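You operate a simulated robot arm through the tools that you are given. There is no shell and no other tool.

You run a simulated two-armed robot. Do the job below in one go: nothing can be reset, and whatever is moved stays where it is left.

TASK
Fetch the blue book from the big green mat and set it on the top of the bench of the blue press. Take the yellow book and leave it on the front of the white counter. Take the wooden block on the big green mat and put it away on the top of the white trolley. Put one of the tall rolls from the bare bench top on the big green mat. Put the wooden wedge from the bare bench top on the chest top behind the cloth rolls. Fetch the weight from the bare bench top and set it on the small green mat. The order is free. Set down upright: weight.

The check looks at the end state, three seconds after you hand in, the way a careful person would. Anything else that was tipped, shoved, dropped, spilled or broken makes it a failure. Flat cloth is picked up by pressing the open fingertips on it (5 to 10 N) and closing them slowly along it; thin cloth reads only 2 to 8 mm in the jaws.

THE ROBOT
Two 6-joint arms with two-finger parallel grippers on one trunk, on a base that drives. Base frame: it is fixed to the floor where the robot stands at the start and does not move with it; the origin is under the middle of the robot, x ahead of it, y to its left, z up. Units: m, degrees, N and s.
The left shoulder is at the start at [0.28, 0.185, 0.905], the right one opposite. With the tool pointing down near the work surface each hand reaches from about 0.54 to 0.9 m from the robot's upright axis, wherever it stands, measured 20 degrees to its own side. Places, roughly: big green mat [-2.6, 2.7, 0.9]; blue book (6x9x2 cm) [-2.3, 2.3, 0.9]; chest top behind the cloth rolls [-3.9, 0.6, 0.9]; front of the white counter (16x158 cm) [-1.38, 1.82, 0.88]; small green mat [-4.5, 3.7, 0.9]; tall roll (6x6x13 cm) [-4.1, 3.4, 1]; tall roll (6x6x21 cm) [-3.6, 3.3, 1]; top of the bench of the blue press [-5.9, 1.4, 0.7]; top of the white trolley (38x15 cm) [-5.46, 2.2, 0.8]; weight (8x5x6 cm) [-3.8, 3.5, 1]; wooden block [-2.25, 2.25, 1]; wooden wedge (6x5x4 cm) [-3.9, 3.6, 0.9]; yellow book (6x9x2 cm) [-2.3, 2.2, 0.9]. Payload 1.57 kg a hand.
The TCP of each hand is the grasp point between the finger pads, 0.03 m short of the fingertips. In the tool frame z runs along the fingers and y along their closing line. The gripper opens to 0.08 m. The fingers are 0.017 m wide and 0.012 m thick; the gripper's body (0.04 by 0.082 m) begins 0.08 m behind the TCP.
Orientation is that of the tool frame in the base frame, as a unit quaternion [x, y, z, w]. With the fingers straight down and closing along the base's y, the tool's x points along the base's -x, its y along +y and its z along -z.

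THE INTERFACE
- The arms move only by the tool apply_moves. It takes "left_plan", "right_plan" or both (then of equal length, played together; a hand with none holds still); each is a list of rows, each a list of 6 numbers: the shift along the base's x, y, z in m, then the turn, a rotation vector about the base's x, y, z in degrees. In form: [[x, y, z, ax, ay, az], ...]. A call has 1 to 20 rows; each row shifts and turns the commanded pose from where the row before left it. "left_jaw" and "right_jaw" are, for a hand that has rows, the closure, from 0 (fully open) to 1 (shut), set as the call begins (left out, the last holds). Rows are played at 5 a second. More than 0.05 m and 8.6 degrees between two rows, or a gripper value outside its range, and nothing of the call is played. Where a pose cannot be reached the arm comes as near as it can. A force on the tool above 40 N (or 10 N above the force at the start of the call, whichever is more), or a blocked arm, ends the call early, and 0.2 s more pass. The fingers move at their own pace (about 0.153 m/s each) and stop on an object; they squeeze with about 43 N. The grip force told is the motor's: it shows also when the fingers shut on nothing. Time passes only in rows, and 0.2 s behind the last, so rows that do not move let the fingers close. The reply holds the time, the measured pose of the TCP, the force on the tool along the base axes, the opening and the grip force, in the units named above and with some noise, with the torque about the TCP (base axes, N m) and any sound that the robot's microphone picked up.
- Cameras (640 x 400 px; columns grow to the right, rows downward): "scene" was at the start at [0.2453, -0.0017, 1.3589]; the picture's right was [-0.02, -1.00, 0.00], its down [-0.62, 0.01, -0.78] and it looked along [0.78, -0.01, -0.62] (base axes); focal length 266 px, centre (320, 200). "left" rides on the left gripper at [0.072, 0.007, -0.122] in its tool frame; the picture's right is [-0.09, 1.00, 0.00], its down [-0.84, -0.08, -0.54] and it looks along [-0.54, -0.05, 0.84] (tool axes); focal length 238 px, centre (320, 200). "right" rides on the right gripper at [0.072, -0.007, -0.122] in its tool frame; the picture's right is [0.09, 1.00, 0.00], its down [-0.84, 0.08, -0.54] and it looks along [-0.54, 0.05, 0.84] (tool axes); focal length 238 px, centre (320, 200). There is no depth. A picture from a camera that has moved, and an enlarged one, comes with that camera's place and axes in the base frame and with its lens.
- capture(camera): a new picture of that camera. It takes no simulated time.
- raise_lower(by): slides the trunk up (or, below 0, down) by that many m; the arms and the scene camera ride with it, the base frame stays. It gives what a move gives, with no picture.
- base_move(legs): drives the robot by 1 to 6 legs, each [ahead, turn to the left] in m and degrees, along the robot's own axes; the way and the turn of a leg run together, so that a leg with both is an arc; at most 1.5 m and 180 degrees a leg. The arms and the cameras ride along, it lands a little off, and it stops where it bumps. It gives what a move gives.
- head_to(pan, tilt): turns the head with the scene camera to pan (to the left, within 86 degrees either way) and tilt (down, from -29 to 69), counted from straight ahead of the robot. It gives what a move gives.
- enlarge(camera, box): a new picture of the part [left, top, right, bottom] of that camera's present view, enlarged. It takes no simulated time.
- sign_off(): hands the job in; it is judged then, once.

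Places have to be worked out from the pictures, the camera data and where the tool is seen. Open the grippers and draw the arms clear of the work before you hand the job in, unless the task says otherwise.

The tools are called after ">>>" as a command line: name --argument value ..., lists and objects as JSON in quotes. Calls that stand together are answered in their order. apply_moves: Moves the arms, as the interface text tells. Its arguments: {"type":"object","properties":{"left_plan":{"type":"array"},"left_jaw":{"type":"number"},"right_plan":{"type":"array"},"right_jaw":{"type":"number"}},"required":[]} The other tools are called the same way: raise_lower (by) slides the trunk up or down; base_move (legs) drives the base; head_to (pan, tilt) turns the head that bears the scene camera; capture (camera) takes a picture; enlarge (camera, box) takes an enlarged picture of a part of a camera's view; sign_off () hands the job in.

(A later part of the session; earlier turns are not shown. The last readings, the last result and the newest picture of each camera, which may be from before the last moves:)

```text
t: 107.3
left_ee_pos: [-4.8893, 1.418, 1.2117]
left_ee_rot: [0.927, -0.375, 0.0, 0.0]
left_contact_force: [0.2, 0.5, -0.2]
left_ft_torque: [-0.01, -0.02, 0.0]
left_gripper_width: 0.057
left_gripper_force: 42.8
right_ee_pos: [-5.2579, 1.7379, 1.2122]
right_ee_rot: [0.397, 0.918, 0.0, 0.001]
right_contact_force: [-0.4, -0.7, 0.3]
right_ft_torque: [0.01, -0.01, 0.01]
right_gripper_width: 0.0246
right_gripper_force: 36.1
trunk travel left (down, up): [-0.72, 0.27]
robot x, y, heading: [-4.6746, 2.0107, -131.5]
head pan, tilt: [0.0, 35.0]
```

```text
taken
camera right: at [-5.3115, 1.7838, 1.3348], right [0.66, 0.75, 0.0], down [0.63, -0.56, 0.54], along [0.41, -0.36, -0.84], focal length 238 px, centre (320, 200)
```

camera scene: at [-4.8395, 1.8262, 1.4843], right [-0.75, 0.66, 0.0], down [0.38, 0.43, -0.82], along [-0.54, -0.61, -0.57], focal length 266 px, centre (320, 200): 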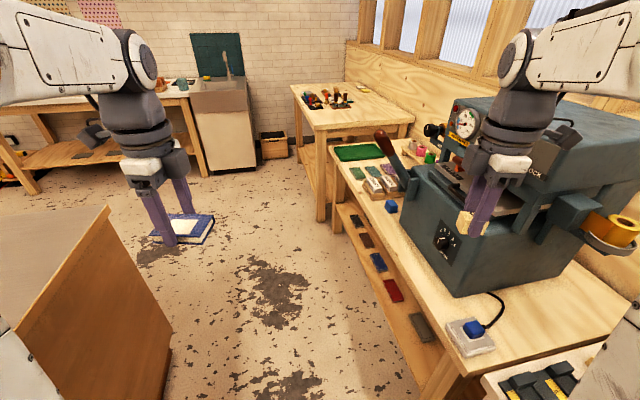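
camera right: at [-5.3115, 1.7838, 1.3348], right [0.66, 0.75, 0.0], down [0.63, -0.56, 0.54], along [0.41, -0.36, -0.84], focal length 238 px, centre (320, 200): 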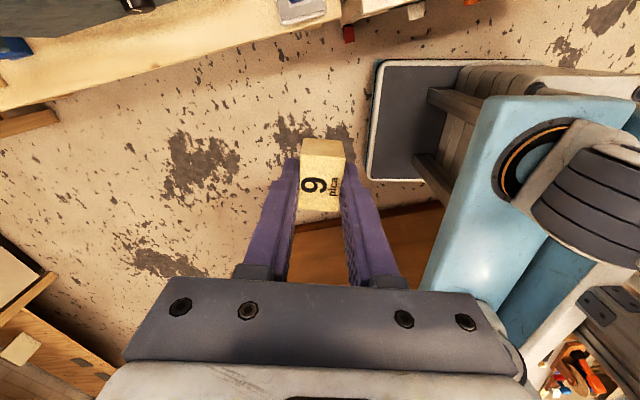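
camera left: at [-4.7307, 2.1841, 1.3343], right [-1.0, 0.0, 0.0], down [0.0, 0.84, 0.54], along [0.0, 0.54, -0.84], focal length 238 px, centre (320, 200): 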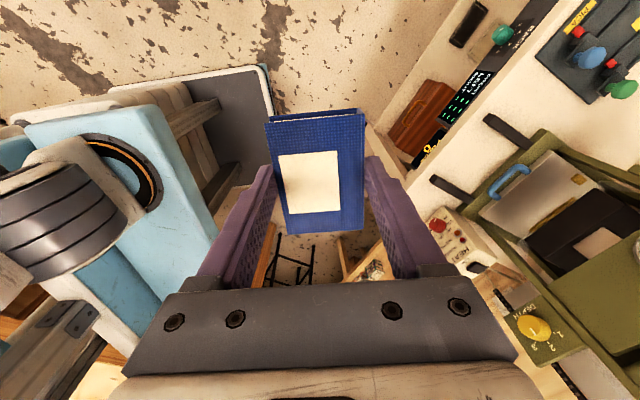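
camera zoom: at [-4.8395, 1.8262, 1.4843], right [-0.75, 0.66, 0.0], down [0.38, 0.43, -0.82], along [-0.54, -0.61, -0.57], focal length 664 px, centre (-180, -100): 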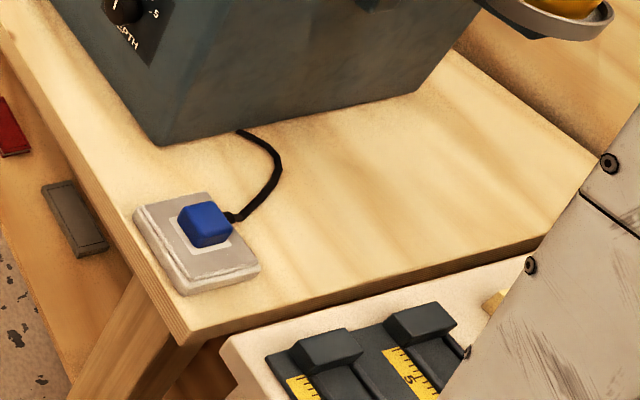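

The best free spots: for the book the bare strip in front of the blue press (u≈5.60, n≈-1.45), for the block the gap on the trolley near (u 5.80, n -0.69). I'll pull both hands in first, then move forward a little and turn right to face the trolley.

>>> apply_moves --left_plan '[[0.031, 0.035, 0, 0, 0, 0], [0.031, 0.035, 0, 0, 0, 0], [0.031, 0.035, 0, 0, 0, 0]]' --right_plan '[[0.031, 0.035, 0, 0, 0, 0], [0.031, 0.035, 0, 0, 0, 0], [0.031, 0.035, 0, 0, 0, 0]]'

>>> base_move --legs '[[0.18, 0], [0, -78]]'

>>> capture --camera "scene"

```text
t: 108.1
left_ee_pos: [-4.82, 1.4772, 1.2057]
left_ee_rot: [0.927, -0.375, 0.0, -0.002]
left_contact_force: [0.2, 0.1, -1.1]
left_ft_torque: [-0.04, 0.03, -0.01]
left_gripper_width: 0.0568
left_gripper_force: 43.0
left hand out of reach, approached as far as the arm can: row 2, 3
right_ee_pos: [-5.2013, 1.8268, 1.2124]
right_ee_rot: [0.397, 0.918, 0.002, 0.0]
right_contact_force: [0.3, 0.6, 0.1]
right_ft_torque: [-0.03, 0.03, -0.01]
right_gripper_width: 0.0246
right_gripper_force: 36.3
right hand out of reach, approached as far as the arm can: row 3
trunk travel left (down, up): [-0.72, 0.27]
robot x, y, heading: [-4.6748, 2.0118, -131.5]
head pan, tilt: [0.0, 35.0]
```

```text
t: 110.6
left_ee_pos: [-5.0367, 1.3808, 1.2056]
left_ee_rot: [0.887, -0.461, 0.0, -0.002]
left_contact_force: [0.0, 0.6, -0.7]
left_ft_torque: [-0.01, -0.01, 0.0]
left_gripper_width: 0.0568
left_gripper_force: 42.9
right_ee_pos: [-5.3448, 1.795, 1.2119]
right_ee_rot: [0.483, 0.875, 0.002, 0.001]
right_contact_force: [-0.7, 0.2, -1.0]
right_ft_torque: [-0.03, 0.03, 0.01]
right_gripper_width: 0.0246
right_gripper_force: 36.7
trunk travel left (down, up): [-0.72, 0.27]
robot x, y, heading: [-4.789, 1.8753, -142.3]
head pan, tilt: [0.0, 35.0]
stopped in leg 2: the robot was blocked; the commanded pose is now the measured one
```

```text
taken
camera scene: at [-4.9877, 1.7254, 1.4842], right [-0.61, 0.79, 0.0], down [0.45, 0.35, -0.82], along [-0.65, -0.5, -0.57], focal length 266 px, centre (320, 200)
```

scene: 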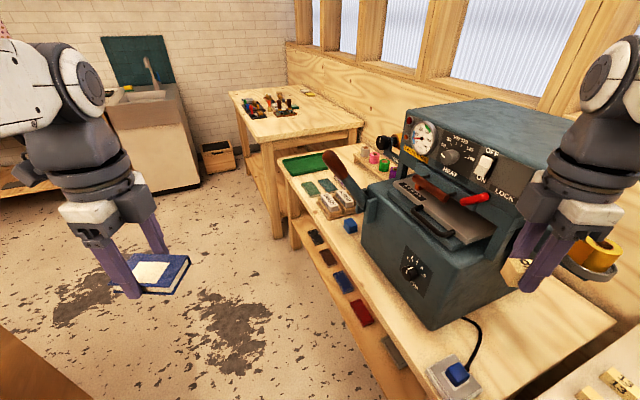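

The turn was blocked: the base's front-right corner reached the trolley's front-left caster (u≈5.52). I'll back up 0.18 m to the middle of the gap (u≈5.015) and then turn right to face the trolley.

>>> base_move --legs '[[-0.18, 0]]'

>>> capture --camera "right"

>>> capture --camera "left"

>>> capture --camera "scene"

```text
t: 112.1
left_ee_pos: [-4.8913, 1.4908, 1.2053]
left_ee_rot: [0.888, -0.46, 0.0, -0.002]
left_contact_force: [-0.6, 0.0, 0.2]
left_ft_torque: [-0.01, -0.04, 0.0]
left_gripper_width: 0.0567
left_gripper_force: 42.8
right_ee_pos: [-5.2002, 1.9034, 1.2123]
right_ee_rot: [0.481, 0.877, 0.001, 0.001]
right_contact_force: [0.0, 0.2, -0.2]
right_ft_torque: [0.01, -0.03, -0.01]
right_gripper_width: 0.0246
right_gripper_force: 36.9
trunk travel left (down, up): [-0.72, 0.27]
robot x, y, heading: [-4.6496, 1.9873, -141.9]
head pan, tilt: [0.0, 35.0]
```

```text
taken
camera right: at [-5.2453, 1.9606, 1.3335], right [0.79, 0.61, 0.0], down [0.51, -0.67, 0.54], along [0.33, -0.43, -0.84], focal length 238 px, centre (320, 200)
```

right: 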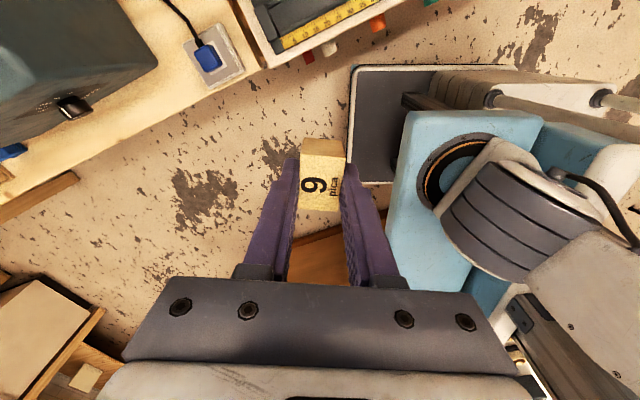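

```text
taken
camera left: at [-4.856, 1.427, 1.3278], right [-0.87, -0.5, 0.0], down [-0.42, 0.73, 0.54], along [-0.27, 0.47, -0.84], focal length 238 px, centre (320, 200)
```

left: 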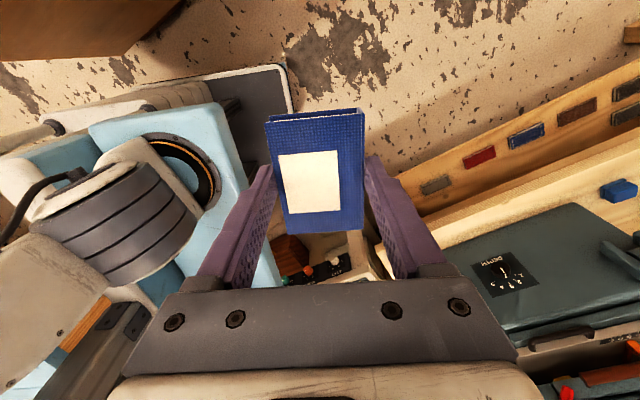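

```text
taken
camera scene: at [-4.8435, 1.8355, 1.4842], right [-0.61, 0.79, 0.0], down [0.45, 0.35, -0.82], along [-0.65, -0.5, -0.57], focal length 266 px, centre (320, 200)
```

scene: 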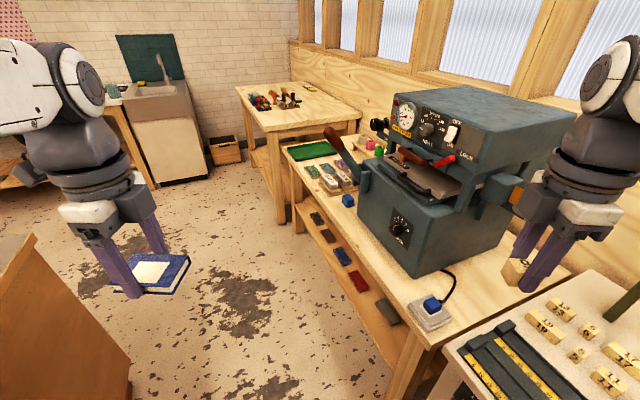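

Now centred in the gap (u≈5.02). I'll turn right 68° to face the trolley squarely.

>>> base_move --legs '[[0, -67]]'

>>> capture --camera "scene"

>>> capture --camera "right"

```text
t: 115.4
left_ee_pos: [-5.2007, 2.0082, 1.2059]
left_ee_rot: [-0.497, 0.868, -0.001, 0.002]
left_contact_force: [-0.2, 0.1, -0.4]
left_ft_torque: [0.03, 0.0, -0.02]
left_gripper_width: 0.0568
left_gripper_force: 43.4
right_ee_pos: [-4.9493, 2.4589, 1.2127]
right_ee_rot: [0.881, 0.474, 0.001, 0.001]
right_contact_force: [0.1, 0.7, -0.3]
right_ft_torque: [-0.01, 0.0, 0.0]
right_gripper_width: 0.0245
right_gripper_force: 36.4
trunk travel left (down, up): [-0.72, 0.27]
robot x, y, heading: [-4.6447, 1.9899, 151.9]
head pan, tilt: [0.0, 35.0]
```

```text
taken
camera scene: at [-4.8667, 2.1048, 1.4842], right [0.47, 0.88, 0.0], down [0.51, -0.27, -0.82], along [-0.72, 0.38, -0.57], focal length 266 px, centre (320, 200)
```

scene: 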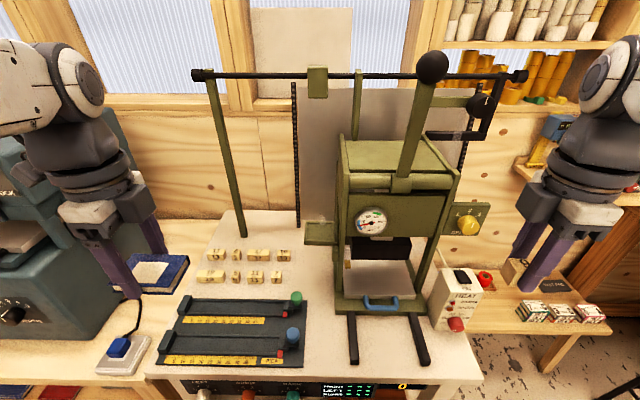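

```text
taken
camera right: at [-4.916, 2.5226, 1.3337], right [0.88, -0.47, 0.0], down [-0.4, -0.74, 0.54], along [-0.25, -0.48, -0.84], focal length 238 px, centre (320, 200)
```

right: 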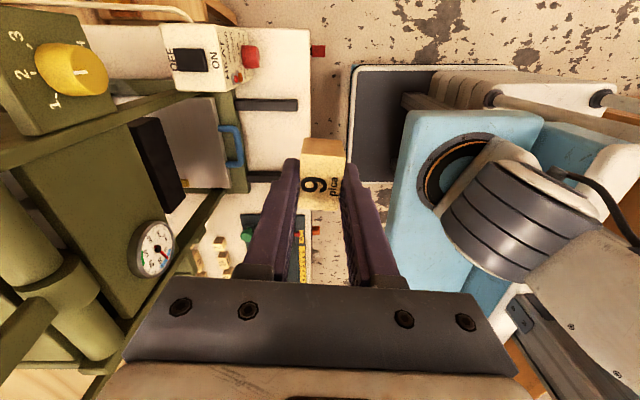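

The lever ball of the green press sticks forward at about (u 5.70, n -0.46, z 1.42), so I'd rather bring the right arm in straight along n≈-0.68. Rotating the base left ~47° puts the right shoulder in line with the free spot.

>>> base_move --legs '[[0, 47]]'

>>> head_to --pan -35 --tilt 35

>>> capture --camera "scene"

```text
t: 118.0
left_ee_pos: [-5.0404, 1.5975, 1.2064]
left_ee_rot: [0.801, -0.599, 0.0, -0.002]
left_contact_force: [0.3, 0.4, -0.3]
left_ft_torque: [0.0, 0.04, 0.02]
left_gripper_width: 0.0567
left_gripper_force: 43.1
right_ee_pos: [-5.1967, 2.0903, 1.212]
right_ee_rot: [0.619, 0.785, 0.002, 0.001]
right_contact_force: [0.0, -0.2, -0.7]
right_ft_torque: [-0.01, -0.03, -0.04]
right_gripper_width: 0.0244
right_gripper_force: 36.5
trunk travel left (down, up): [-0.72, 0.27]
robot x, y, heading: [-4.6457, 1.9871, -160.9]
head pan, tilt: [0.0, 35.0]
```

```text
t: 119.0
left_ee_pos: [-5.0403, 1.5982, 1.2049]
left_ee_rot: [0.801, -0.599, 0.0, -0.003]
left_contact_force: [-0.6, -0.3, -1.5]
left_ft_torque: [-0.01, -0.02, -0.01]
left_gripper_width: 0.0569
left_gripper_force: 42.3
right_ee_pos: [-5.1976, 2.0894, 1.212]
right_ee_rot: [0.619, 0.785, 0.002, 0.002]
right_contact_force: [0.6, 0.0, -0.7]
right_ft_torque: [0.03, 0.0, -0.01]
right_gripper_width: 0.0246
right_gripper_force: 36.5
trunk travel left (down, up): [-0.72, 0.27]
robot x, y, heading: [-4.6473, 1.9895, -160.9]
head pan, tilt: [-35.0, 35.0]
```

```text
taken
camera scene: at [-4.8836, 1.9606, 1.4842], right [0.28, 0.96, 0.0], down [0.55, -0.16, -0.82], along [-0.79, 0.23, -0.57], focal length 266 px, centre (320, 200)
```

scene: 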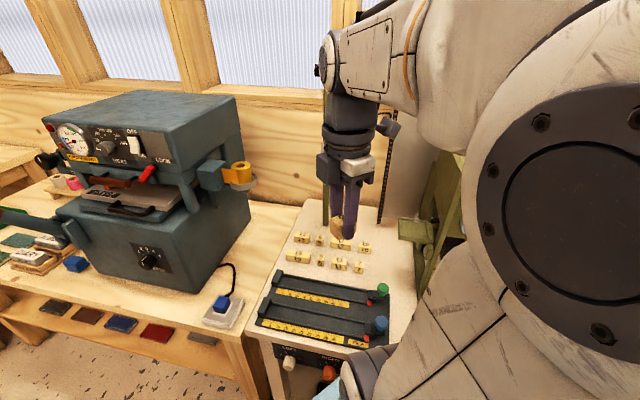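

The right hand is in front of the free spot's line. I'll turn the hand so the camera faces back toward me and fingers close along n, shifting to n≈-0.67.

>>> apply_moves --right_plan '[[0.0009, 0.0082, 0, 0, 0, -8.35], [0.0009, 0.0082, 0, 0, 0, -8.35], [0.0009, 0.0082, 0, 0, 0, -8.35], [0.0009, 0.0082, 0, 0, 0, -8.35], [0.0009, 0.0082, 0, 0, 0, -8.35], [0.0009, 0.0082, 0, 0, 0, -8.35], [0.0009, 0.0082, 0, 0, 0, -8.35], [0.0009, 0.0082, 0, 0, 0, -8.35], [0.0009, 0.0082, 0, 0, 0, -8.35], [0.0009, 0.0082, 0, 0, 0, -8.35], [0.0009, 0.0082, 0, 0, 0, -8.35], [0.0009, 0.0082, 0, 0, 0, -8.35], [0.0009, 0.0082, 0, 0, 0, -8.35], [0.0009, 0.0082, 0, 0, 0, -8.35], [0.0009, 0.0082, 0, 0, 0, -8.35], [0.0009, 0.0082, 0, 0, 0, -8.35], [0, 0, 0, 0, 0, 0]]'

>>> capture --camera "right"

>>> capture --camera "scene"

```text
t: 122.6
left_ee_pos: [-5.0397, 1.5987, 1.2068]
left_ee_rot: [0.801, -0.598, 0.001, -0.001]
left_contact_force: [0.3, 0.4, -0.2]
left_ft_torque: [0.01, 0.01, 0.04]
left_gripper_width: 0.0571
left_gripper_force: 42.7
right_ee_pos: [-5.1814, 2.2215, 1.212]
right_ee_rot: [0.965, -0.261, 0.0, 0.001]
right_contact_force: [-0.1, -0.4, -0.3]
right_ft_torque: [-0.02, 0.0, -0.02]
right_gripper_width: 0.0244
right_gripper_force: 35.7
trunk travel left (down, up): [-0.72, 0.27]
robot x, y, heading: [-4.6486, 1.9883, -161.0]
head pan, tilt: [-35.0, 35.0]
```

```text
taken
camera right: at [-5.1165, 2.1905, 1.3332], right [-0.42, -0.91, 0.0], down [-0.76, 0.36, 0.54], along [-0.49, 0.23, -0.84], focal length 238 px, centre (320, 200)
```

right: 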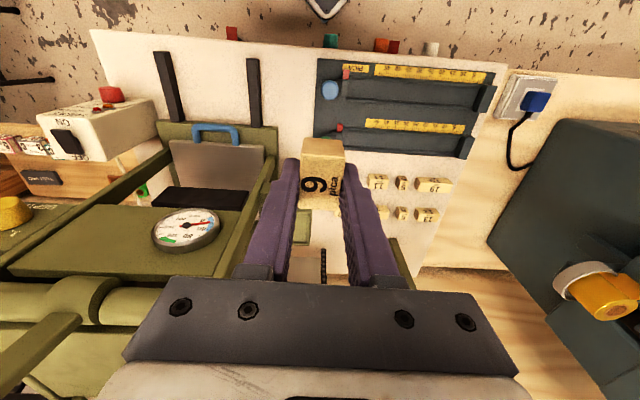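

```text
taken
camera scene: at [-4.8836, 1.9607, 1.4842], right [0.28, 0.96, 0.0], down [0.55, -0.16, -0.82], along [-0.79, 0.23, -0.57], focal length 266 px, centre (320, 200)
```

scene: 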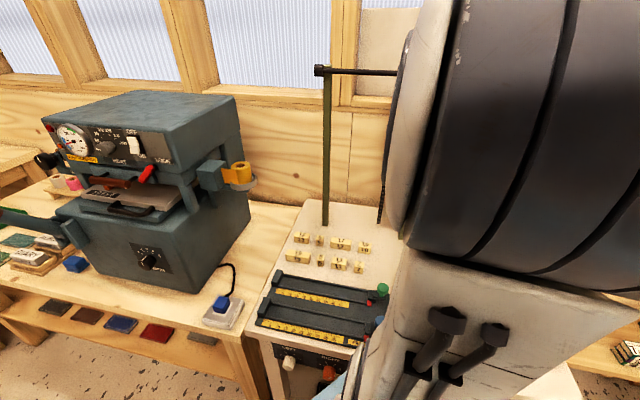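

The two views agree: trolley top z≈0.80, block rows at u 5.79 and 5.88. I'll move forward along n≈-0.667 to u≈5.83 while lowering to z≈1.10.

>>> apply_moves --right_plan '[[-0.0402, 0.0232, -0.022, 0, 0, 0], [-0.0402, 0.0232, -0.022, 0, 0, 0], [-0.0402, 0.0232, -0.022, 0, 0, 0], [-0.0402, 0.0232, -0.022, 0, 0, 0], [-0.0402, 0.0232, -0.022, 0, 0, 0], [0, 0, 0, 0, 0, 0]]'

>>> capture --camera "right"

>>> capture --camera "scene"

```text
refused: row 1 steps farther than a row can; nothing moved
```

```text
taken
camera right: at [-5.1165, 2.1905, 1.3332], right [-0.42, -0.91, 0.0], down [-0.76, 0.36, 0.54], along [-0.49, 0.23, -0.84], focal length 238 px, centre (320, 200)
```

right: 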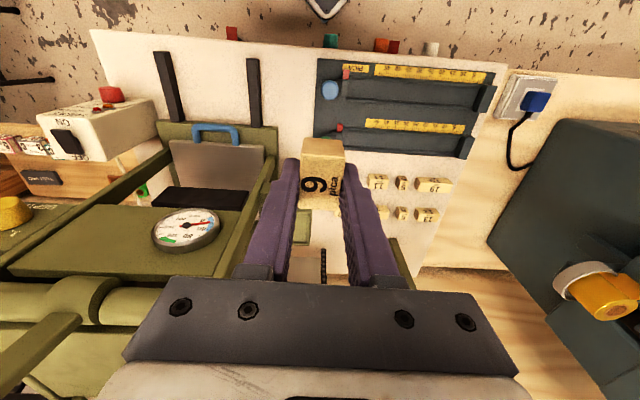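

```text
taken
camera scene: at [-4.8836, 1.9607, 1.4842], right [0.28, 0.96, 0.0], down [0.55, -0.16, -0.82], along [-0.79, 0.23, -0.57], focal length 266 px, centre (320, 200)
```

scene: 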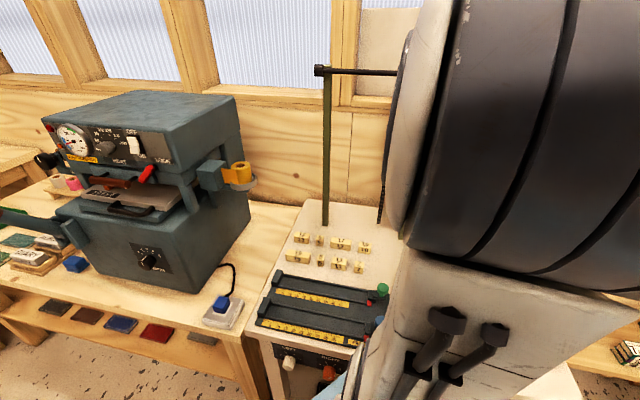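

The row was slightly over the 5 cm limit, so nothing moved. I'll repeat with smaller steps.

>>> apply_moves --right_plan '[[-0.0287, 0.0166, -0.016, 0, 0, 0], [-0.0287, 0.0166, -0.016, 0, 0, 0], [-0.0287, 0.0166, -0.016, 0, 0, 0], [-0.0287, 0.0166, -0.016, 0, 0, 0], [-0.0287, 0.0166, -0.016, 0, 0, 0], [-0.0287, 0.0166, -0.016, 0, 0, 0], [-0.0287, 0.0166, -0.016, 0, 0, 0], [0, 0, 0, 0, 0, 0]]'

>>> capture --camera "right"

>>> capture --camera "scene"

```text
t: 124.4
left_ee_pos: [-5.0394, 1.5976, 1.206]
left_ee_rot: [0.801, -0.599, 0.001, -0.001]
left_contact_force: [0.4, 0.2, -1.3]
left_ft_torque: [-0.02, -0.01, -0.03]
left_gripper_width: 0.057
left_gripper_force: 42.9
right_ee_pos: [-5.3867, 2.3389, 1.0996]
right_ee_rot: [0.966, -0.259, -0.001, 0.001]
right_contact_force: [0.8, 0.1, 0.3]
right_ft_torque: [0.02, -0.01, -0.01]
right_gripper_width: 0.0245
right_gripper_force: 36.2
trunk travel left (down, up): [-0.72, 0.27]
robot x, y, heading: [-4.6466, 1.9872, -161.2]
head pan, tilt: [-35.0, 35.0]
```

```text
taken
camera right: at [-5.3216, 2.3083, 1.2206], right [-0.42, -0.91, 0.0], down [-0.76, 0.35, 0.54], along [-0.49, 0.23, -0.84], focal length 238 px, centre (320, 200)
```

right: 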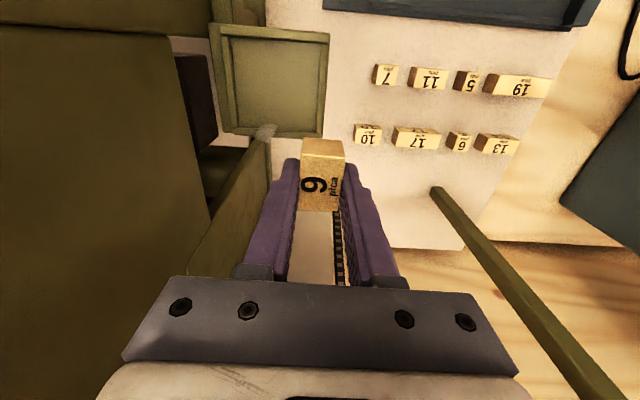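

```text
taken
camera scene: at [-4.8839, 1.9609, 1.4842], right [0.28, 0.96, 0.0], down [0.55, -0.16, -0.82], along [-0.79, 0.23, -0.57], focal length 266 px, centre (320, 200)
```

scene: 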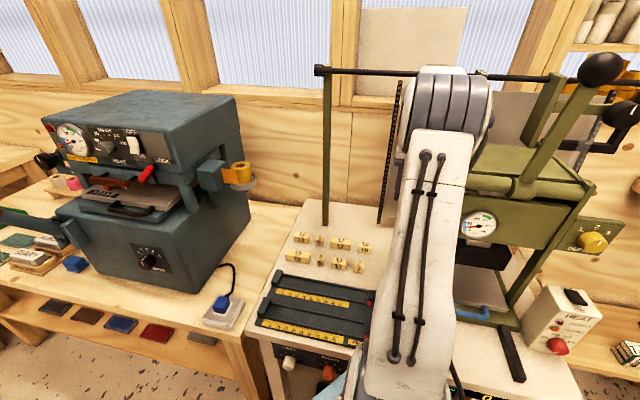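

Good thing I looked: a green side tray of the press overhangs at z≈1.0, up to about n≈-0.668 and u≈5.83. I'll shift left to n≈-0.71, u≈5.85 at this height and re-measure.

>>> apply_moves --right_plan '[[-0.0175, -0.0142, 0, 0, 0, 0], [-0.0175, -0.0142, 0, 0, 0, 0], [0, 0, 0, 0, 0, 0]]'

>>> enlarge --camera "right" --box '[180, 0, 580, 250]'

>>> enlarge --camera "scene" --box '[260, 170, 480, 310]'

```text
t: 125.2
left_ee_pos: [-5.0404, 1.598, 1.2059]
left_ee_rot: [0.801, -0.599, 0.001, -0.002]
left_contact_force: [0.5, -1.1, -0.8]
left_ft_torque: [0.03, 0.01, 0.01]
left_gripper_width: 0.0566
left_gripper_force: 43.5
right_ee_pos: [-5.4218, 2.3101, 1.0988]
right_ee_rot: [0.965, -0.261, 0.0, 0.002]
right_contact_force: [0.0, 0.5, -0.3]
right_ft_torque: [0.02, -0.01, 0.01]
right_gripper_width: 0.0244
right_gripper_force: 36.0
trunk travel left (down, up): [-0.72, 0.27]
robot x, y, heading: [-4.6474, 1.9897, -160.6]
head pan, tilt: [-35.0, 35.0]
```

```text
1.60 times, centred on (380, 125) of right
camera zoom: at [-5.3561, 2.279, 1.2211], right [-0.42, -0.91, 0.0], down [-0.76, 0.35, 0.54], along [-0.49, 0.23, -0.84], focal length 381 px, centre (224, 320)
```

zoom: 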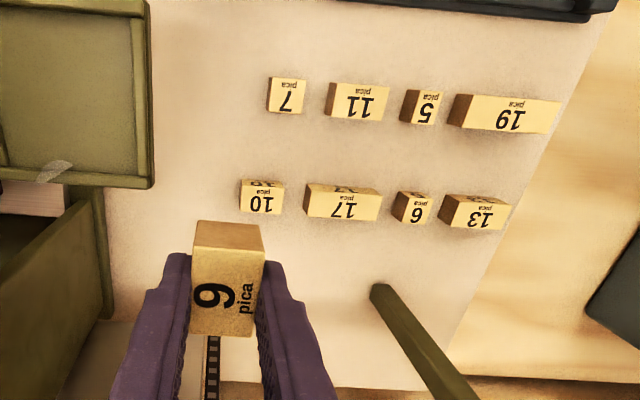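

```text
2.86 times, centred on (370, 240) of scene
camera zoom: at [-4.8837, 1.9606, 1.4842], right [0.28, 0.96, 0.0], down [0.55, -0.16, -0.82], along [-0.79, 0.23, -0.57], focal length 759 px, centre (177, 86)
```

zoom: 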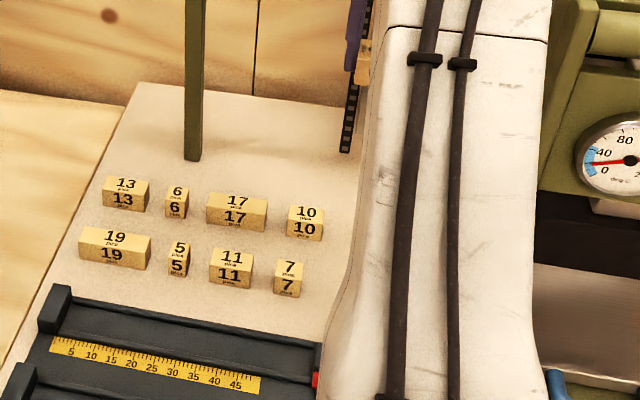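

Refined: tray corner at (u 5.83, n -0.670, z 1.01), block "10" ends at n -0.729 and starts at u 5.868. My hand at (5.855, -0.71) clears both by about 1 cm; I'll lower in steps while watching forces.

>>> apply_moves --right_plan '[[-0.0043, 0.0025, -0.02, 0, 0, 0], [0, 0, -0.03, 0, 0, 0], [0, 0, -0.03, 0, 0, 0], [0, 0, -0.03, 0, 0, 0], [0, 0, 0, 0, 0, 0]]'

>>> capture --camera "right"

>>> capture --camera "scene"

```text
t: 126.4
left_ee_pos: [-5.041, 1.5975, 1.2057]
left_ee_rot: [0.801, -0.599, 0.001, -0.002]
left_contact_force: [0.2, -0.2, -0.9]
left_ft_torque: [0.0, -0.01, -0.02]
left_gripper_width: 0.0571
left_gripper_force: 43.2
right_ee_pos: [-5.4253, 2.3095, 0.9889]
right_ee_rot: [0.966, -0.26, -0.001, 0.002]
right_contact_force: [0.2, 0.4, -1.4]
right_ft_torque: [0.02, 0.05, -0.01]
right_gripper_width: 0.0243
right_gripper_force: 36.0
trunk travel left (down, up): [-0.72, 0.27]
robot x, y, heading: [-4.6474, 1.9866, -160.8]
head pan, tilt: [-35.0, 35.0]
```

```text
taken
camera right: at [-5.3593, 2.2797, 1.1095], right [-0.42, -0.91, 0.0], down [-0.76, 0.35, 0.54], along [-0.49, 0.23, -0.84], focal length 238 px, centre (320, 200)
```

right: 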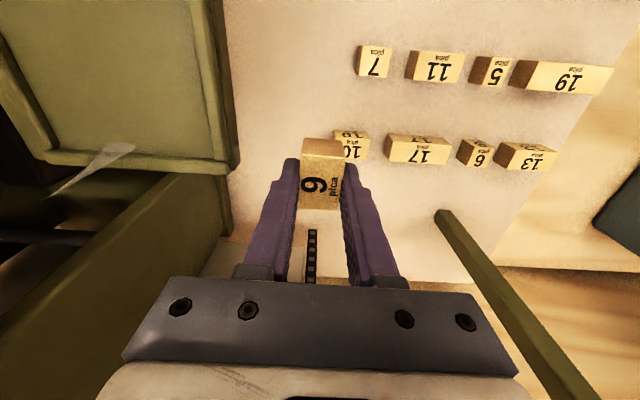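

```text
taken
camera scene: at [-4.8837, 1.9608, 1.4842], right [0.28, 0.96, 0.0], down [0.55, -0.16, -0.82], along [-0.79, 0.23, -0.57], focal length 266 px, centre (320, 200)
```

scene: 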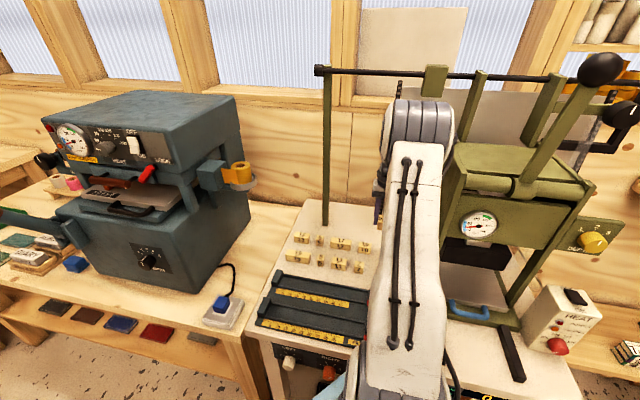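

Clearances look fine and forces are nil. Lowering further to about 2.5 cm above the trolley top.

>>> apply_moves --right_plan '[[0, 0, -0.03, 0, 0, 0], [0, 0, -0.03, 0, 0, 0], [0, 0, -0.03, 0, 0, 0], [0, 0, -0.03, 0, 0, 0], [0, 0, -0.01, 0, 0, 0], [0, 0, 0, 0, 0, 0]]'

>>> capture --camera "right"

>>> enlarge --camera "scene" --box '[300, 180, 440, 280]'

```text
t: 127.8
left_ee_pos: [-5.0405, 1.5971, 1.2062]
left_ee_rot: [0.801, -0.599, 0.0, -0.002]
left_contact_force: [0.2, 0.0, -0.6]
left_ft_torque: [-0.05, -0.02, 0.01]
left_gripper_width: 0.0573
left_gripper_force: 43.0
right_ee_pos: [-5.4227, 2.3117, 0.8598]
right_ee_rot: [0.966, -0.26, 0.0, 0.002]
right_contact_force: [0.0, -0.6, -0.1]
right_ft_torque: [0.03, -0.01, 0.01]
right_gripper_width: 0.0245
right_gripper_force: 36.2
trunk travel left (down, up): [-0.72, 0.27]
robot x, y, heading: [-4.6449, 1.9888, -161.0]
head pan, tilt: [-35.0, 35.0]
```

```text
taken
camera right: at [-5.3566, 2.2805, 0.9815], right [-0.42, -0.91, 0.0], down [-0.76, 0.35, 0.54], along [-0.49, 0.23, -0.84], focal length 238 px, centre (320, 200)
```

right: 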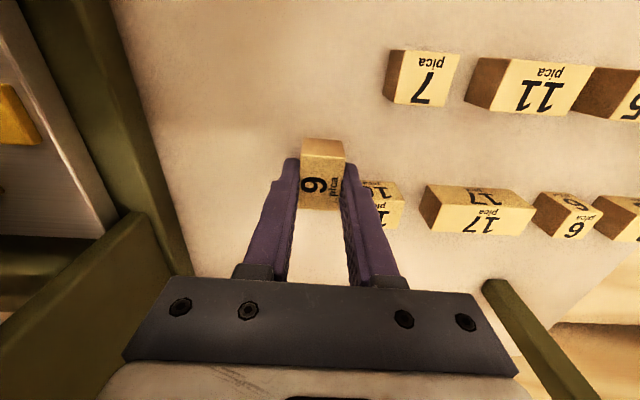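

```text
4.00 times, centred on (370, 230) of scene
camera zoom: at [-4.8836, 1.9608, 1.4842], right [0.28, 0.96, 0.0], down [0.55, -0.16, -0.82], along [-0.79, 0.23, -0.57], focal length 1063 px, centre (120, 80)
```

zoom: 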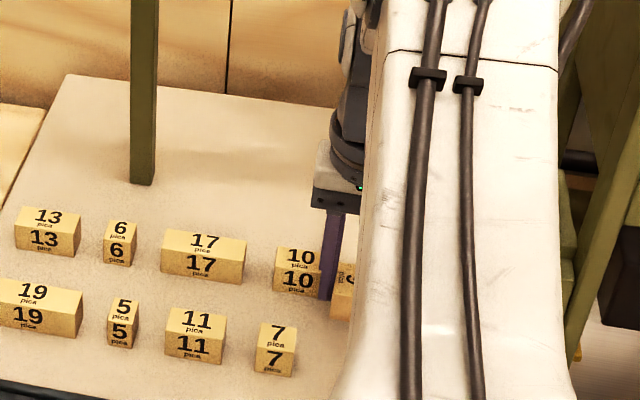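

The finger beside block "10" has about 7 mm clearance in u. I'll nudge 4 mm away from it and lower in small steps to touch-down.

>>> apply_moves --right_plan '[[0.002, 0.0035, -0.006, 0, 0, 0], [0, 0, -0.006, 0, 0, 0], [0, 0, -0.003, 0, 0, 0], [0, 0, 0, 0, 0, 0]]'

>>> apply_moves --right_plan '[[0, 0, -0.003, 0, 0, 0], [0, 0, 0, 0, 0, 0]]'

>>> apply_moves --right_plan '[[0, 0, -0.003, 0, 0, 0], [0, 0, 0, 0, 0, 0]]'

```text
t: 128.8
left_ee_pos: [-5.0403, 1.5962, 1.2054]
left_ee_rot: [0.801, -0.599, 0.001, -0.002]
left_contact_force: [0.4, -0.5, -0.8]
left_ft_torque: [-0.02, 0.01, 0.03]
left_gripper_width: 0.0569
left_gripper_force: 42.7
right_ee_pos: [-5.421, 2.3147, 0.8448]
right_ee_rot: [0.966, -0.26, 0.0, 0.002]
right_contact_force: [0.1, -0.7, -0.5]
right_ft_torque: [0.01, -0.01, 0.0]
right_gripper_width: 0.0245
right_gripper_force: 36.8
trunk travel left (down, up): [-0.72, 0.27]
robot x, y, heading: [-4.6494, 1.9901, -160.9]
head pan, tilt: [-35.0, 35.0]
```

```text
t: 129.4
left_ee_pos: [-5.041, 1.5969, 1.2054]
left_ee_rot: [0.801, -0.599, 0.0, -0.002]
left_contact_force: [0.7, 0.6, -0.7]
left_ft_torque: [0.0, 0.0, -0.01]
left_gripper_width: 0.0571
left_gripper_force: 42.9
right_ee_pos: [-5.422, 2.3149, 0.8425]
right_ee_rot: [0.966, -0.259, -0.001, 0.001]
right_contact_force: [0.9, -0.2, 3.6]
right_ft_torque: [-0.02, -0.08, 0.02]
right_gripper_width: 0.0246
right_gripper_force: 36.7
trunk travel left (down, up): [-0.72, 0.27]
robot x, y, heading: [-4.6516, 1.9878, -161.1]
head pan, tilt: [-35.0, 35.0]
```

```text
t: 130.0
left_ee_pos: [-5.0387, 1.5962, 1.2062]
left_ee_rot: [0.801, -0.599, -0.001, -0.001]
left_contact_force: [0.1, 0.3, -0.9]
left_ft_torque: [-0.03, 0.01, 0.02]
left_gripper_width: 0.0568
left_gripper_force: 43.2
right_ee_pos: [-5.4205, 2.3159, 0.8427]
right_ee_rot: [0.966, -0.26, -0.003, 0.001]
right_contact_force: [4.2, -1.5, 29.3]
right_ft_torque: [-0.1, -0.37, 0.02]
right_gripper_width: 0.0244
right_gripper_force: 36.3
trunk travel left (down, up): [-0.72, 0.27]
robot x, y, heading: [-4.6475, 1.9865, -161.1]
head pan, tilt: [-35.0, 35.0]
```

Touch-down at TCP 0.8425 (trolley top ≈0.81). I'll relieve the push, open just to ~3.5 cm, and rise straight up.

>>> apply_moves --right_plan '[[0, 0, 0.003, 0, 0, 0], [0, 0, 0, 0, 0, 0]]'

>>> apply_moves --right_plan '[[0, 0, 0, 0, 0, 0], [0, 0, 0, 0, 0, 0], [0, 0, 0.01, 0, 0, 0], [0, 0, 0.03, 0, 0, 0], [0, 0, 0.04, 0, 0, 0], [0, 0, 0.04, 0, 0, 0], [0, 0, 0, 0, 0, 0]]' --right_jaw 0.56

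>>> capture --camera "right"

```text
t: 130.6
left_ee_pos: [-5.0391, 1.5979, 1.2062]
left_ee_rot: [0.801, -0.599, 0.0, -0.002]
left_contact_force: [-0.2, 0.3, -1.6]
left_ft_torque: [0.02, -0.04, 0.01]
left_gripper_width: 0.0569
left_gripper_force: 43.1
right_ee_pos: [-5.4218, 2.314, 0.8425]
right_ee_rot: [0.966, -0.26, -0.002, 0.002]
right_contact_force: [-3.3, 0.6, 17.4]
right_ft_torque: [-0.02, -0.03, 0.02]
right_gripper_width: 0.0248
right_gripper_force: 36.6
trunk travel left (down, up): [-0.72, 0.27]
robot x, y, heading: [-4.6454, 1.9904, -160.9]
head pan, tilt: [-35.0, 35.0]
```

```text
t: 131.6
left_ee_pos: [-5.0397, 1.596, 1.205]
left_ee_rot: [0.801, -0.599, 0.001, -0.001]
left_contact_force: [0.3, -0.2, -0.9]
left_ft_torque: [0.02, 0.01, 0.02]
left_gripper_width: 0.0569
left_gripper_force: 43.1
right_ee_pos: [-5.4202, 2.3149, 0.8786]
right_ee_rot: [0.966, -0.259, 0.002, 0.002]
right_contact_force: [0.1, 0.6, -7.9]
right_ft_torque: [-0.23, 0.25, 0.05]
right_gripper_width: 0.0351
right_gripper_force: 0.1
trunk travel left (down, up): [-0.72, 0.27]
robot x, y, heading: [-4.6465, 1.9863, -161.1]
head pan, tilt: [-35.0, 35.0]
stopped in row 5 (right hand): the force on the tool passed its limit at 63 N (the readings are from after the stop); the commanded pose is now the measured one
```

```text
taken
camera right: at [-5.3548, 2.284, 1.0002], right [-0.42, -0.91, 0.0], down [-0.76, 0.35, 0.54], along [-0.49, 0.22, -0.84], focal length 238 px, centre (320, 200)
```

right: 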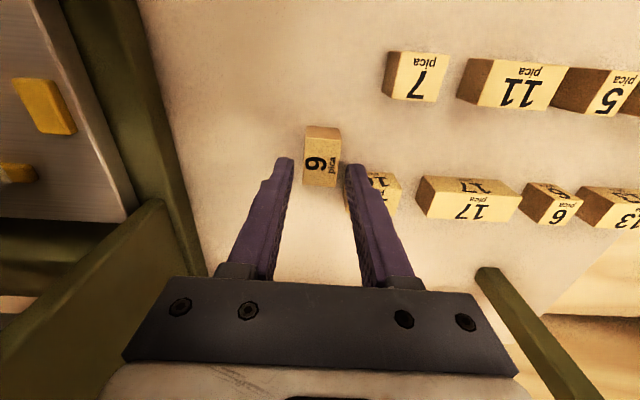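

The rise stopped: part of the hand caught under the side tray's edge (my 4 mm nudge cost the clearance). The block is standing free; I'll drop 3 mm, shift 1 cm toward -n away from the tray, then rise slowly.

>>> apply_moves --right_plan '[[0, 0, -0.003, 0, 0, 0], [-0.0025, -0.0043, 0, 0, 0, 0], [-0.0025, -0.0043, 0, 0, 0, 0], [0, 0, 0, 0, 0, 0]]'

>>> apply_moves --right_plan '[[0, 0, 0.01, 0, 0, 0], [0, 0, 0.01, 0, 0, 0], [0, 0, 0.01, 0, 0, 0], [0, 0, 0.01, 0, 0, 0]]'

>>> capture --camera "right"

```text
t: 132.6
left_ee_pos: [-5.0394, 1.5983, 1.2061]
left_ee_rot: [0.8, -0.6, 0.001, -0.001]
left_contact_force: [1.0, -0.1, -1.0]
left_ft_torque: [0.01, 0.0, -0.02]
left_gripper_width: 0.0567
left_gripper_force: 42.9
right_ee_pos: [-5.4256, 2.3055, 0.8761]
right_ee_rot: [0.966, -0.259, 0.001, 0.002]
right_contact_force: [0.2, -0.2, 0.1]
right_ft_torque: [-0.02, 0.0, 0.0]
right_gripper_width: 0.0351
right_gripper_force: 0.1
trunk travel left (down, up): [-0.72, 0.27]
robot x, y, heading: [-4.6474, 1.9915, -160.8]
head pan, tilt: [-35.0, 35.0]
```

```text
t: 133.6
left_ee_pos: [-5.0381, 1.5974, 1.2057]
left_ee_rot: [0.801, -0.599, 0.002, -0.001]
left_contact_force: [-0.2, -0.6, 0.0]
left_ft_torque: [-0.01, 0.03, -0.02]
left_gripper_width: 0.0572
left_gripper_force: 42.9
right_ee_pos: [-5.4271, 2.3047, 0.9165]
right_ee_rot: [0.966, -0.259, 0.0, 0.002]
right_contact_force: [-0.4, -0.2, 0.2]
right_ft_torque: [0.01, 0.02, 0.0]
right_gripper_width: 0.035
right_gripper_force: 0.0
trunk travel left (down, up): [-0.72, 0.27]
robot x, y, heading: [-4.6449, 1.988, -160.8]
head pan, tilt: [-35.0, 35.0]
```

```text
taken
camera right: at [-5.3617, 2.2739, 1.0386], right [-0.42, -0.91, 0.0], down [-0.76, 0.35, 0.54], along [-0.49, 0.22, -0.84], focal length 238 px, centre (320, 200)
```

right: 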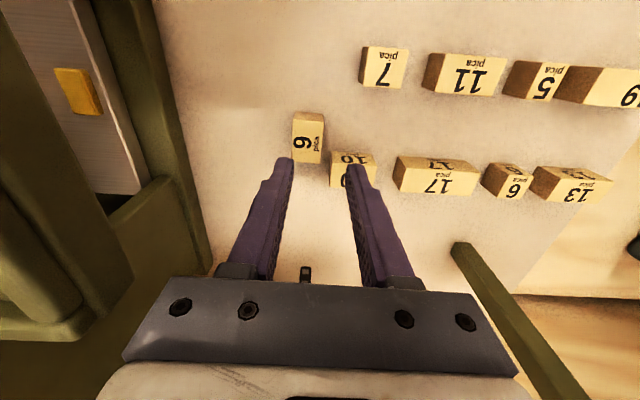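

The hand is now clear of the tray and block 9 stands flat. I'll continue rising to z≈1.12 and then retract along -u.

>>> apply_moves --right_plan '[[0, 0, 0.02, 0, 0, 0], [0, 0, 0.02, 0, 0, 0], [0, 0, 0.03, 0, 0, 0], [0, 0, 0.04, 0, 0, 0], [0, 0, 0.04, 0, 0, 0], [0, 0, 0.04, 0, 0, 0], [0.0346, -0.02, 0.01, 0, 0, 0], [0.0346, -0.02, 0.01, 0, 0, 0], [0.0346, -0.02, 0.01, 0, 0, 0], [0.0346, -0.02, 0.01, 0, 0, 0], [0.0346, -0.02, 0.01, 0, 0, 0], [0.0346, -0.02, 0.01, 0, 0, 0], [0.0346, -0.02, 0.01, 0, 0, 0]]'

>>> capture --camera "right"

>>> capture --camera "scene"

```text
t: 136.4
left_ee_pos: [-5.0404, 1.5977, 1.2065]
left_ee_rot: [0.801, -0.599, 0.001, -0.001]
left_contact_force: [0.0, -0.3, -0.8]
left_ft_torque: [0.01, -0.04, 0.01]
left_gripper_width: 0.0568
left_gripper_force: 42.7
right_ee_pos: [-5.1868, 2.1654, 1.1755]
right_ee_rot: [0.966, -0.259, 0.001, 0.003]
right_contact_force: [-0.8, 0.1, -0.6]
right_ft_torque: [-0.01, -0.02, 0.02]
right_gripper_width: 0.0352
right_gripper_force: 0.1
trunk travel left (down, up): [-0.72, 0.27]
robot x, y, heading: [-4.6467, 1.9883, -160.8]
head pan, tilt: [-35.0, 35.0]
```

```text
taken
camera right: at [-5.121, 2.1347, 1.2977], right [-0.42, -0.91, 0.0], down [-0.76, 0.35, 0.54], along [-0.49, 0.22, -0.84], focal length 238 px, centre (320, 200)
```

right: 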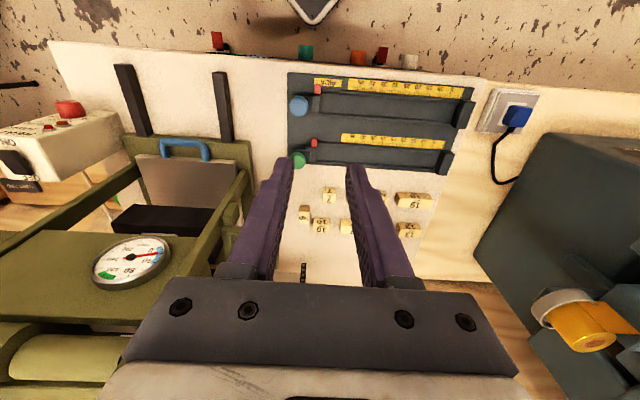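

```text
taken
camera scene: at [-4.8838, 1.9608, 1.4842], right [0.28, 0.96, 0.0], down [0.55, -0.16, -0.82], along [-0.79, 0.23, -0.57], focal length 266 px, centre (320, 200)
```

scene: 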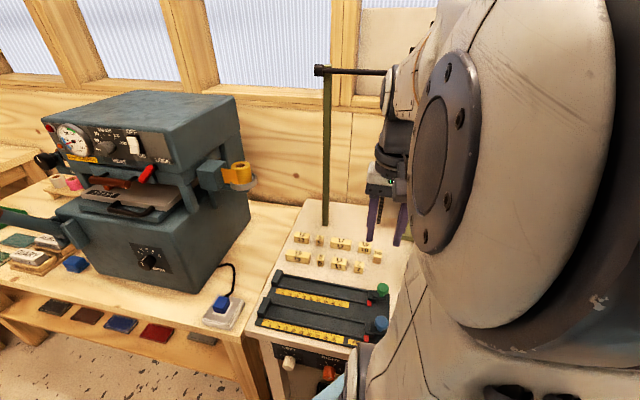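

Block 9 now stands by its fellows on the trolley. Next I'll move about 0.45 m along the gap toward the blue press: turn left, forward, turn partly right.

>>> apply_moves --right_plan '[[0.0285, -0.0094, 0.015, 0, 0, 0], [0.0285, -0.0094, 0.015, 0, 0, 0]]' --right_jaw 0.3

>>> base_move --legs '[[0, 41], [0.45, 0]]'

>>> head_to --pan -30 --tilt 35

>>> capture --camera "scene"

```text
t: 137.0
left_ee_pos: [-5.0398, 1.5969, 1.2057]
left_ee_rot: [0.801, -0.599, 0.002, -0.002]
left_contact_force: [0.5, 0.3, -1.0]
left_ft_torque: [0.02, -0.03, -0.02]
left_gripper_width: 0.057
left_gripper_force: 43.0
right_ee_pos: [-5.1746, 2.1678, 1.195]
right_ee_rot: [0.966, -0.258, 0.001, 0.003]
right_contact_force: [-1.2, 0.5, -0.8]
right_ft_torque: [-0.02, 0.01, -0.01]
right_gripper_width: 0.056
right_gripper_force: 0.0
right hand out of reach, approached as far as the arm can: row 1, 2
trunk travel left (down, up): [-0.72, 0.27]
robot x, y, heading: [-4.6487, 1.9907, -160.9]
head pan, tilt: [-35.0, 35.0]
```

```text
t: 141.6
left_ee_pos: [-4.9131, 1.0464, 1.2058]
left_ee_rot: [0.96, -0.281, 0.001, -0.001]
left_contact_force: [-0.3, -0.7, 0.4]
left_ft_torque: [-0.04, -0.02, -0.01]
left_gripper_width: 0.0571
left_gripper_force: 43.0
right_ee_pos: [-5.3898, 1.3895, 1.1953]
right_ee_rot: [0.995, 0.095, 0.001, 0.001]
right_contact_force: [0.1, -0.2, -0.3]
right_ft_torque: [0.01, 0.0, 0.03]
right_gripper_width: 0.0561
right_gripper_force: 0.1
trunk travel left (down, up): [-0.72, 0.27]
robot x, y, heading: [-4.8695, 1.5995, -120.1]
head pan, tilt: [-35.0, 35.0]
```

```text
t: 142.3
left_ee_pos: [-4.9137, 1.0455, 1.2055]
left_ee_rot: [0.959, -0.282, 0.0, -0.002]
left_contact_force: [0.4, -0.8, -1.3]
left_ft_torque: [0.01, 0.04, 0.0]
left_gripper_width: 0.0569
left_gripper_force: 43.3
right_ee_pos: [-5.3896, 1.3892, 1.1953]
right_ee_rot: [0.995, 0.095, 0.002, 0.002]
right_contact_force: [0.6, -0.2, -0.1]
right_ft_torque: [0.0, 0.0, -0.02]
right_gripper_width: 0.0557
right_gripper_force: 0.0
trunk travel left (down, up): [-0.72, 0.27]
robot x, y, heading: [-4.8733, 1.595, -120.0]
head pan, tilt: [-30.0, 35.0]
```

```text
taken
camera scene: at [-5.03, 1.4159, 1.4842], right [-0.5, 0.87, 0.0], down [0.5, 0.29, -0.82], along [-0.71, -0.41, -0.57], focal length 266 px, centre (320, 200)
```

scene: 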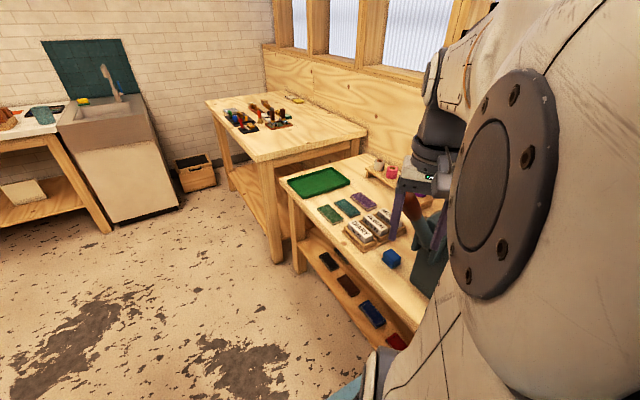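

I'm at n≈-1.06 facing along the gap. Turning right 58° to face the press bench obliquely.

>>> base_move --legs '[[0, -58]]'

>>> head_to --pan 10 --tilt 40

>>> capture --camera "scene"

>>> capture --camera "left"

```text
t: 145.3
left_ee_pos: [-5.3658, 1.3438, 1.2063]
left_ee_rot: [-0.7, 0.714, -0.001, 0.001]
left_contact_force: [-0.4, -0.2, -0.3]
left_ft_torque: [0.03, -0.01, 0.03]
left_gripper_width: 0.0567
left_gripper_force: 43.3
right_ee_pos: [-5.3224, 1.9287, 1.1941]
right_ee_rot: [0.916, -0.402, 0.001, 0.003]
right_contact_force: [-1.2, 0.1, -0.4]
right_ft_torque: [-0.03, -0.01, 0.01]
right_gripper_width: 0.0559
right_gripper_force: 0.0
trunk travel left (down, up): [-0.72, 0.27]
robot x, y, heading: [-4.8689, 1.5965, -178.6]
head pan, tilt: [-30.0, 35.0]
```

```text
t: 146.3
left_ee_pos: [-5.3639, 1.3429, 1.2073]
left_ee_rot: [-0.7, 0.714, -0.001, 0.001]
left_contact_force: [-0.1, -1.1, -0.6]
left_ft_torque: [-0.02, -0.01, -0.04]
left_gripper_width: 0.0572
left_gripper_force: 43.1
right_ee_pos: [-5.3222, 1.9295, 1.1947]
right_ee_rot: [0.916, -0.402, 0.001, 0.003]
right_contact_force: [-1.0, 1.1, 0.1]
right_ft_torque: [0.0, -0.01, 0.01]
right_gripper_width: 0.0561
right_gripper_force: 0.1
trunk travel left (down, up): [-0.72, 0.27]
robot x, y, heading: [-4.8776, 1.5948, -178.4]
head pan, tilt: [10.0, 40.0]
```

```text
taken
camera scene: at [-5.1167, 1.5772, 1.4767], right [-0.2, 0.98, 0.0], down [0.63, 0.13, -0.77], along [-0.75, -0.15, -0.64], focal length 266 px, centre (320, 200)
```

scene: 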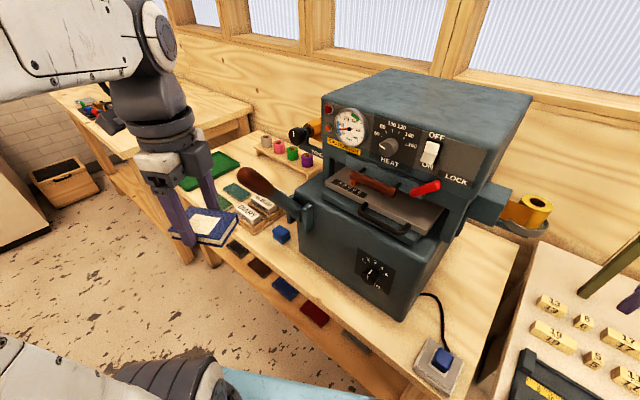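

```text
taken
camera left: at [-5.3732, 1.2702, 1.3281], right [-0.99, 0.11, 0.0], down [0.09, 0.83, 0.54], along [0.06, 0.54, -0.84], focal length 238 px, centre (320, 200)
```

left: 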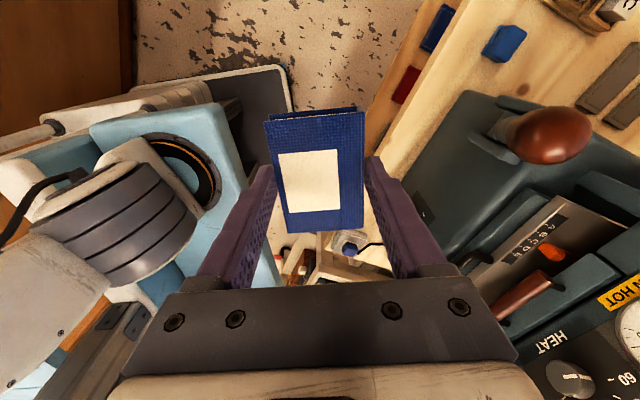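

I can see the whole front of the press bench. I'll enlarge the front strip to pin down its edges.

>>> enlarge --camera "scene" --box '[200, 180, 480, 355]'

```text
2.29 times, centred on (340, 268) of scene
camera zoom: at [-5.1167, 1.5772, 1.4767], right [-0.2, 0.98, 0.0], down [0.63, 0.13, -0.77], along [-0.75, -0.15, -0.64], focal length 607 px, centre (274, 46)
```

zoom: 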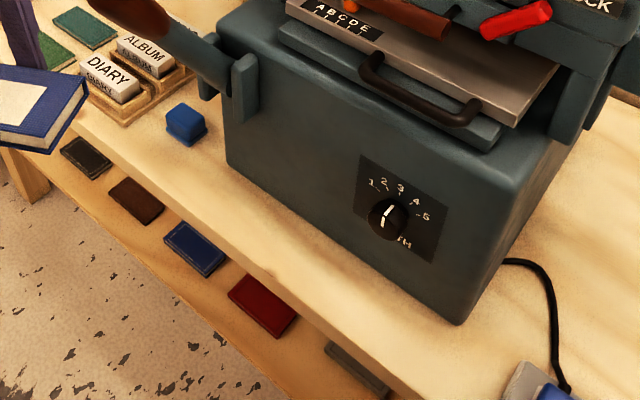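

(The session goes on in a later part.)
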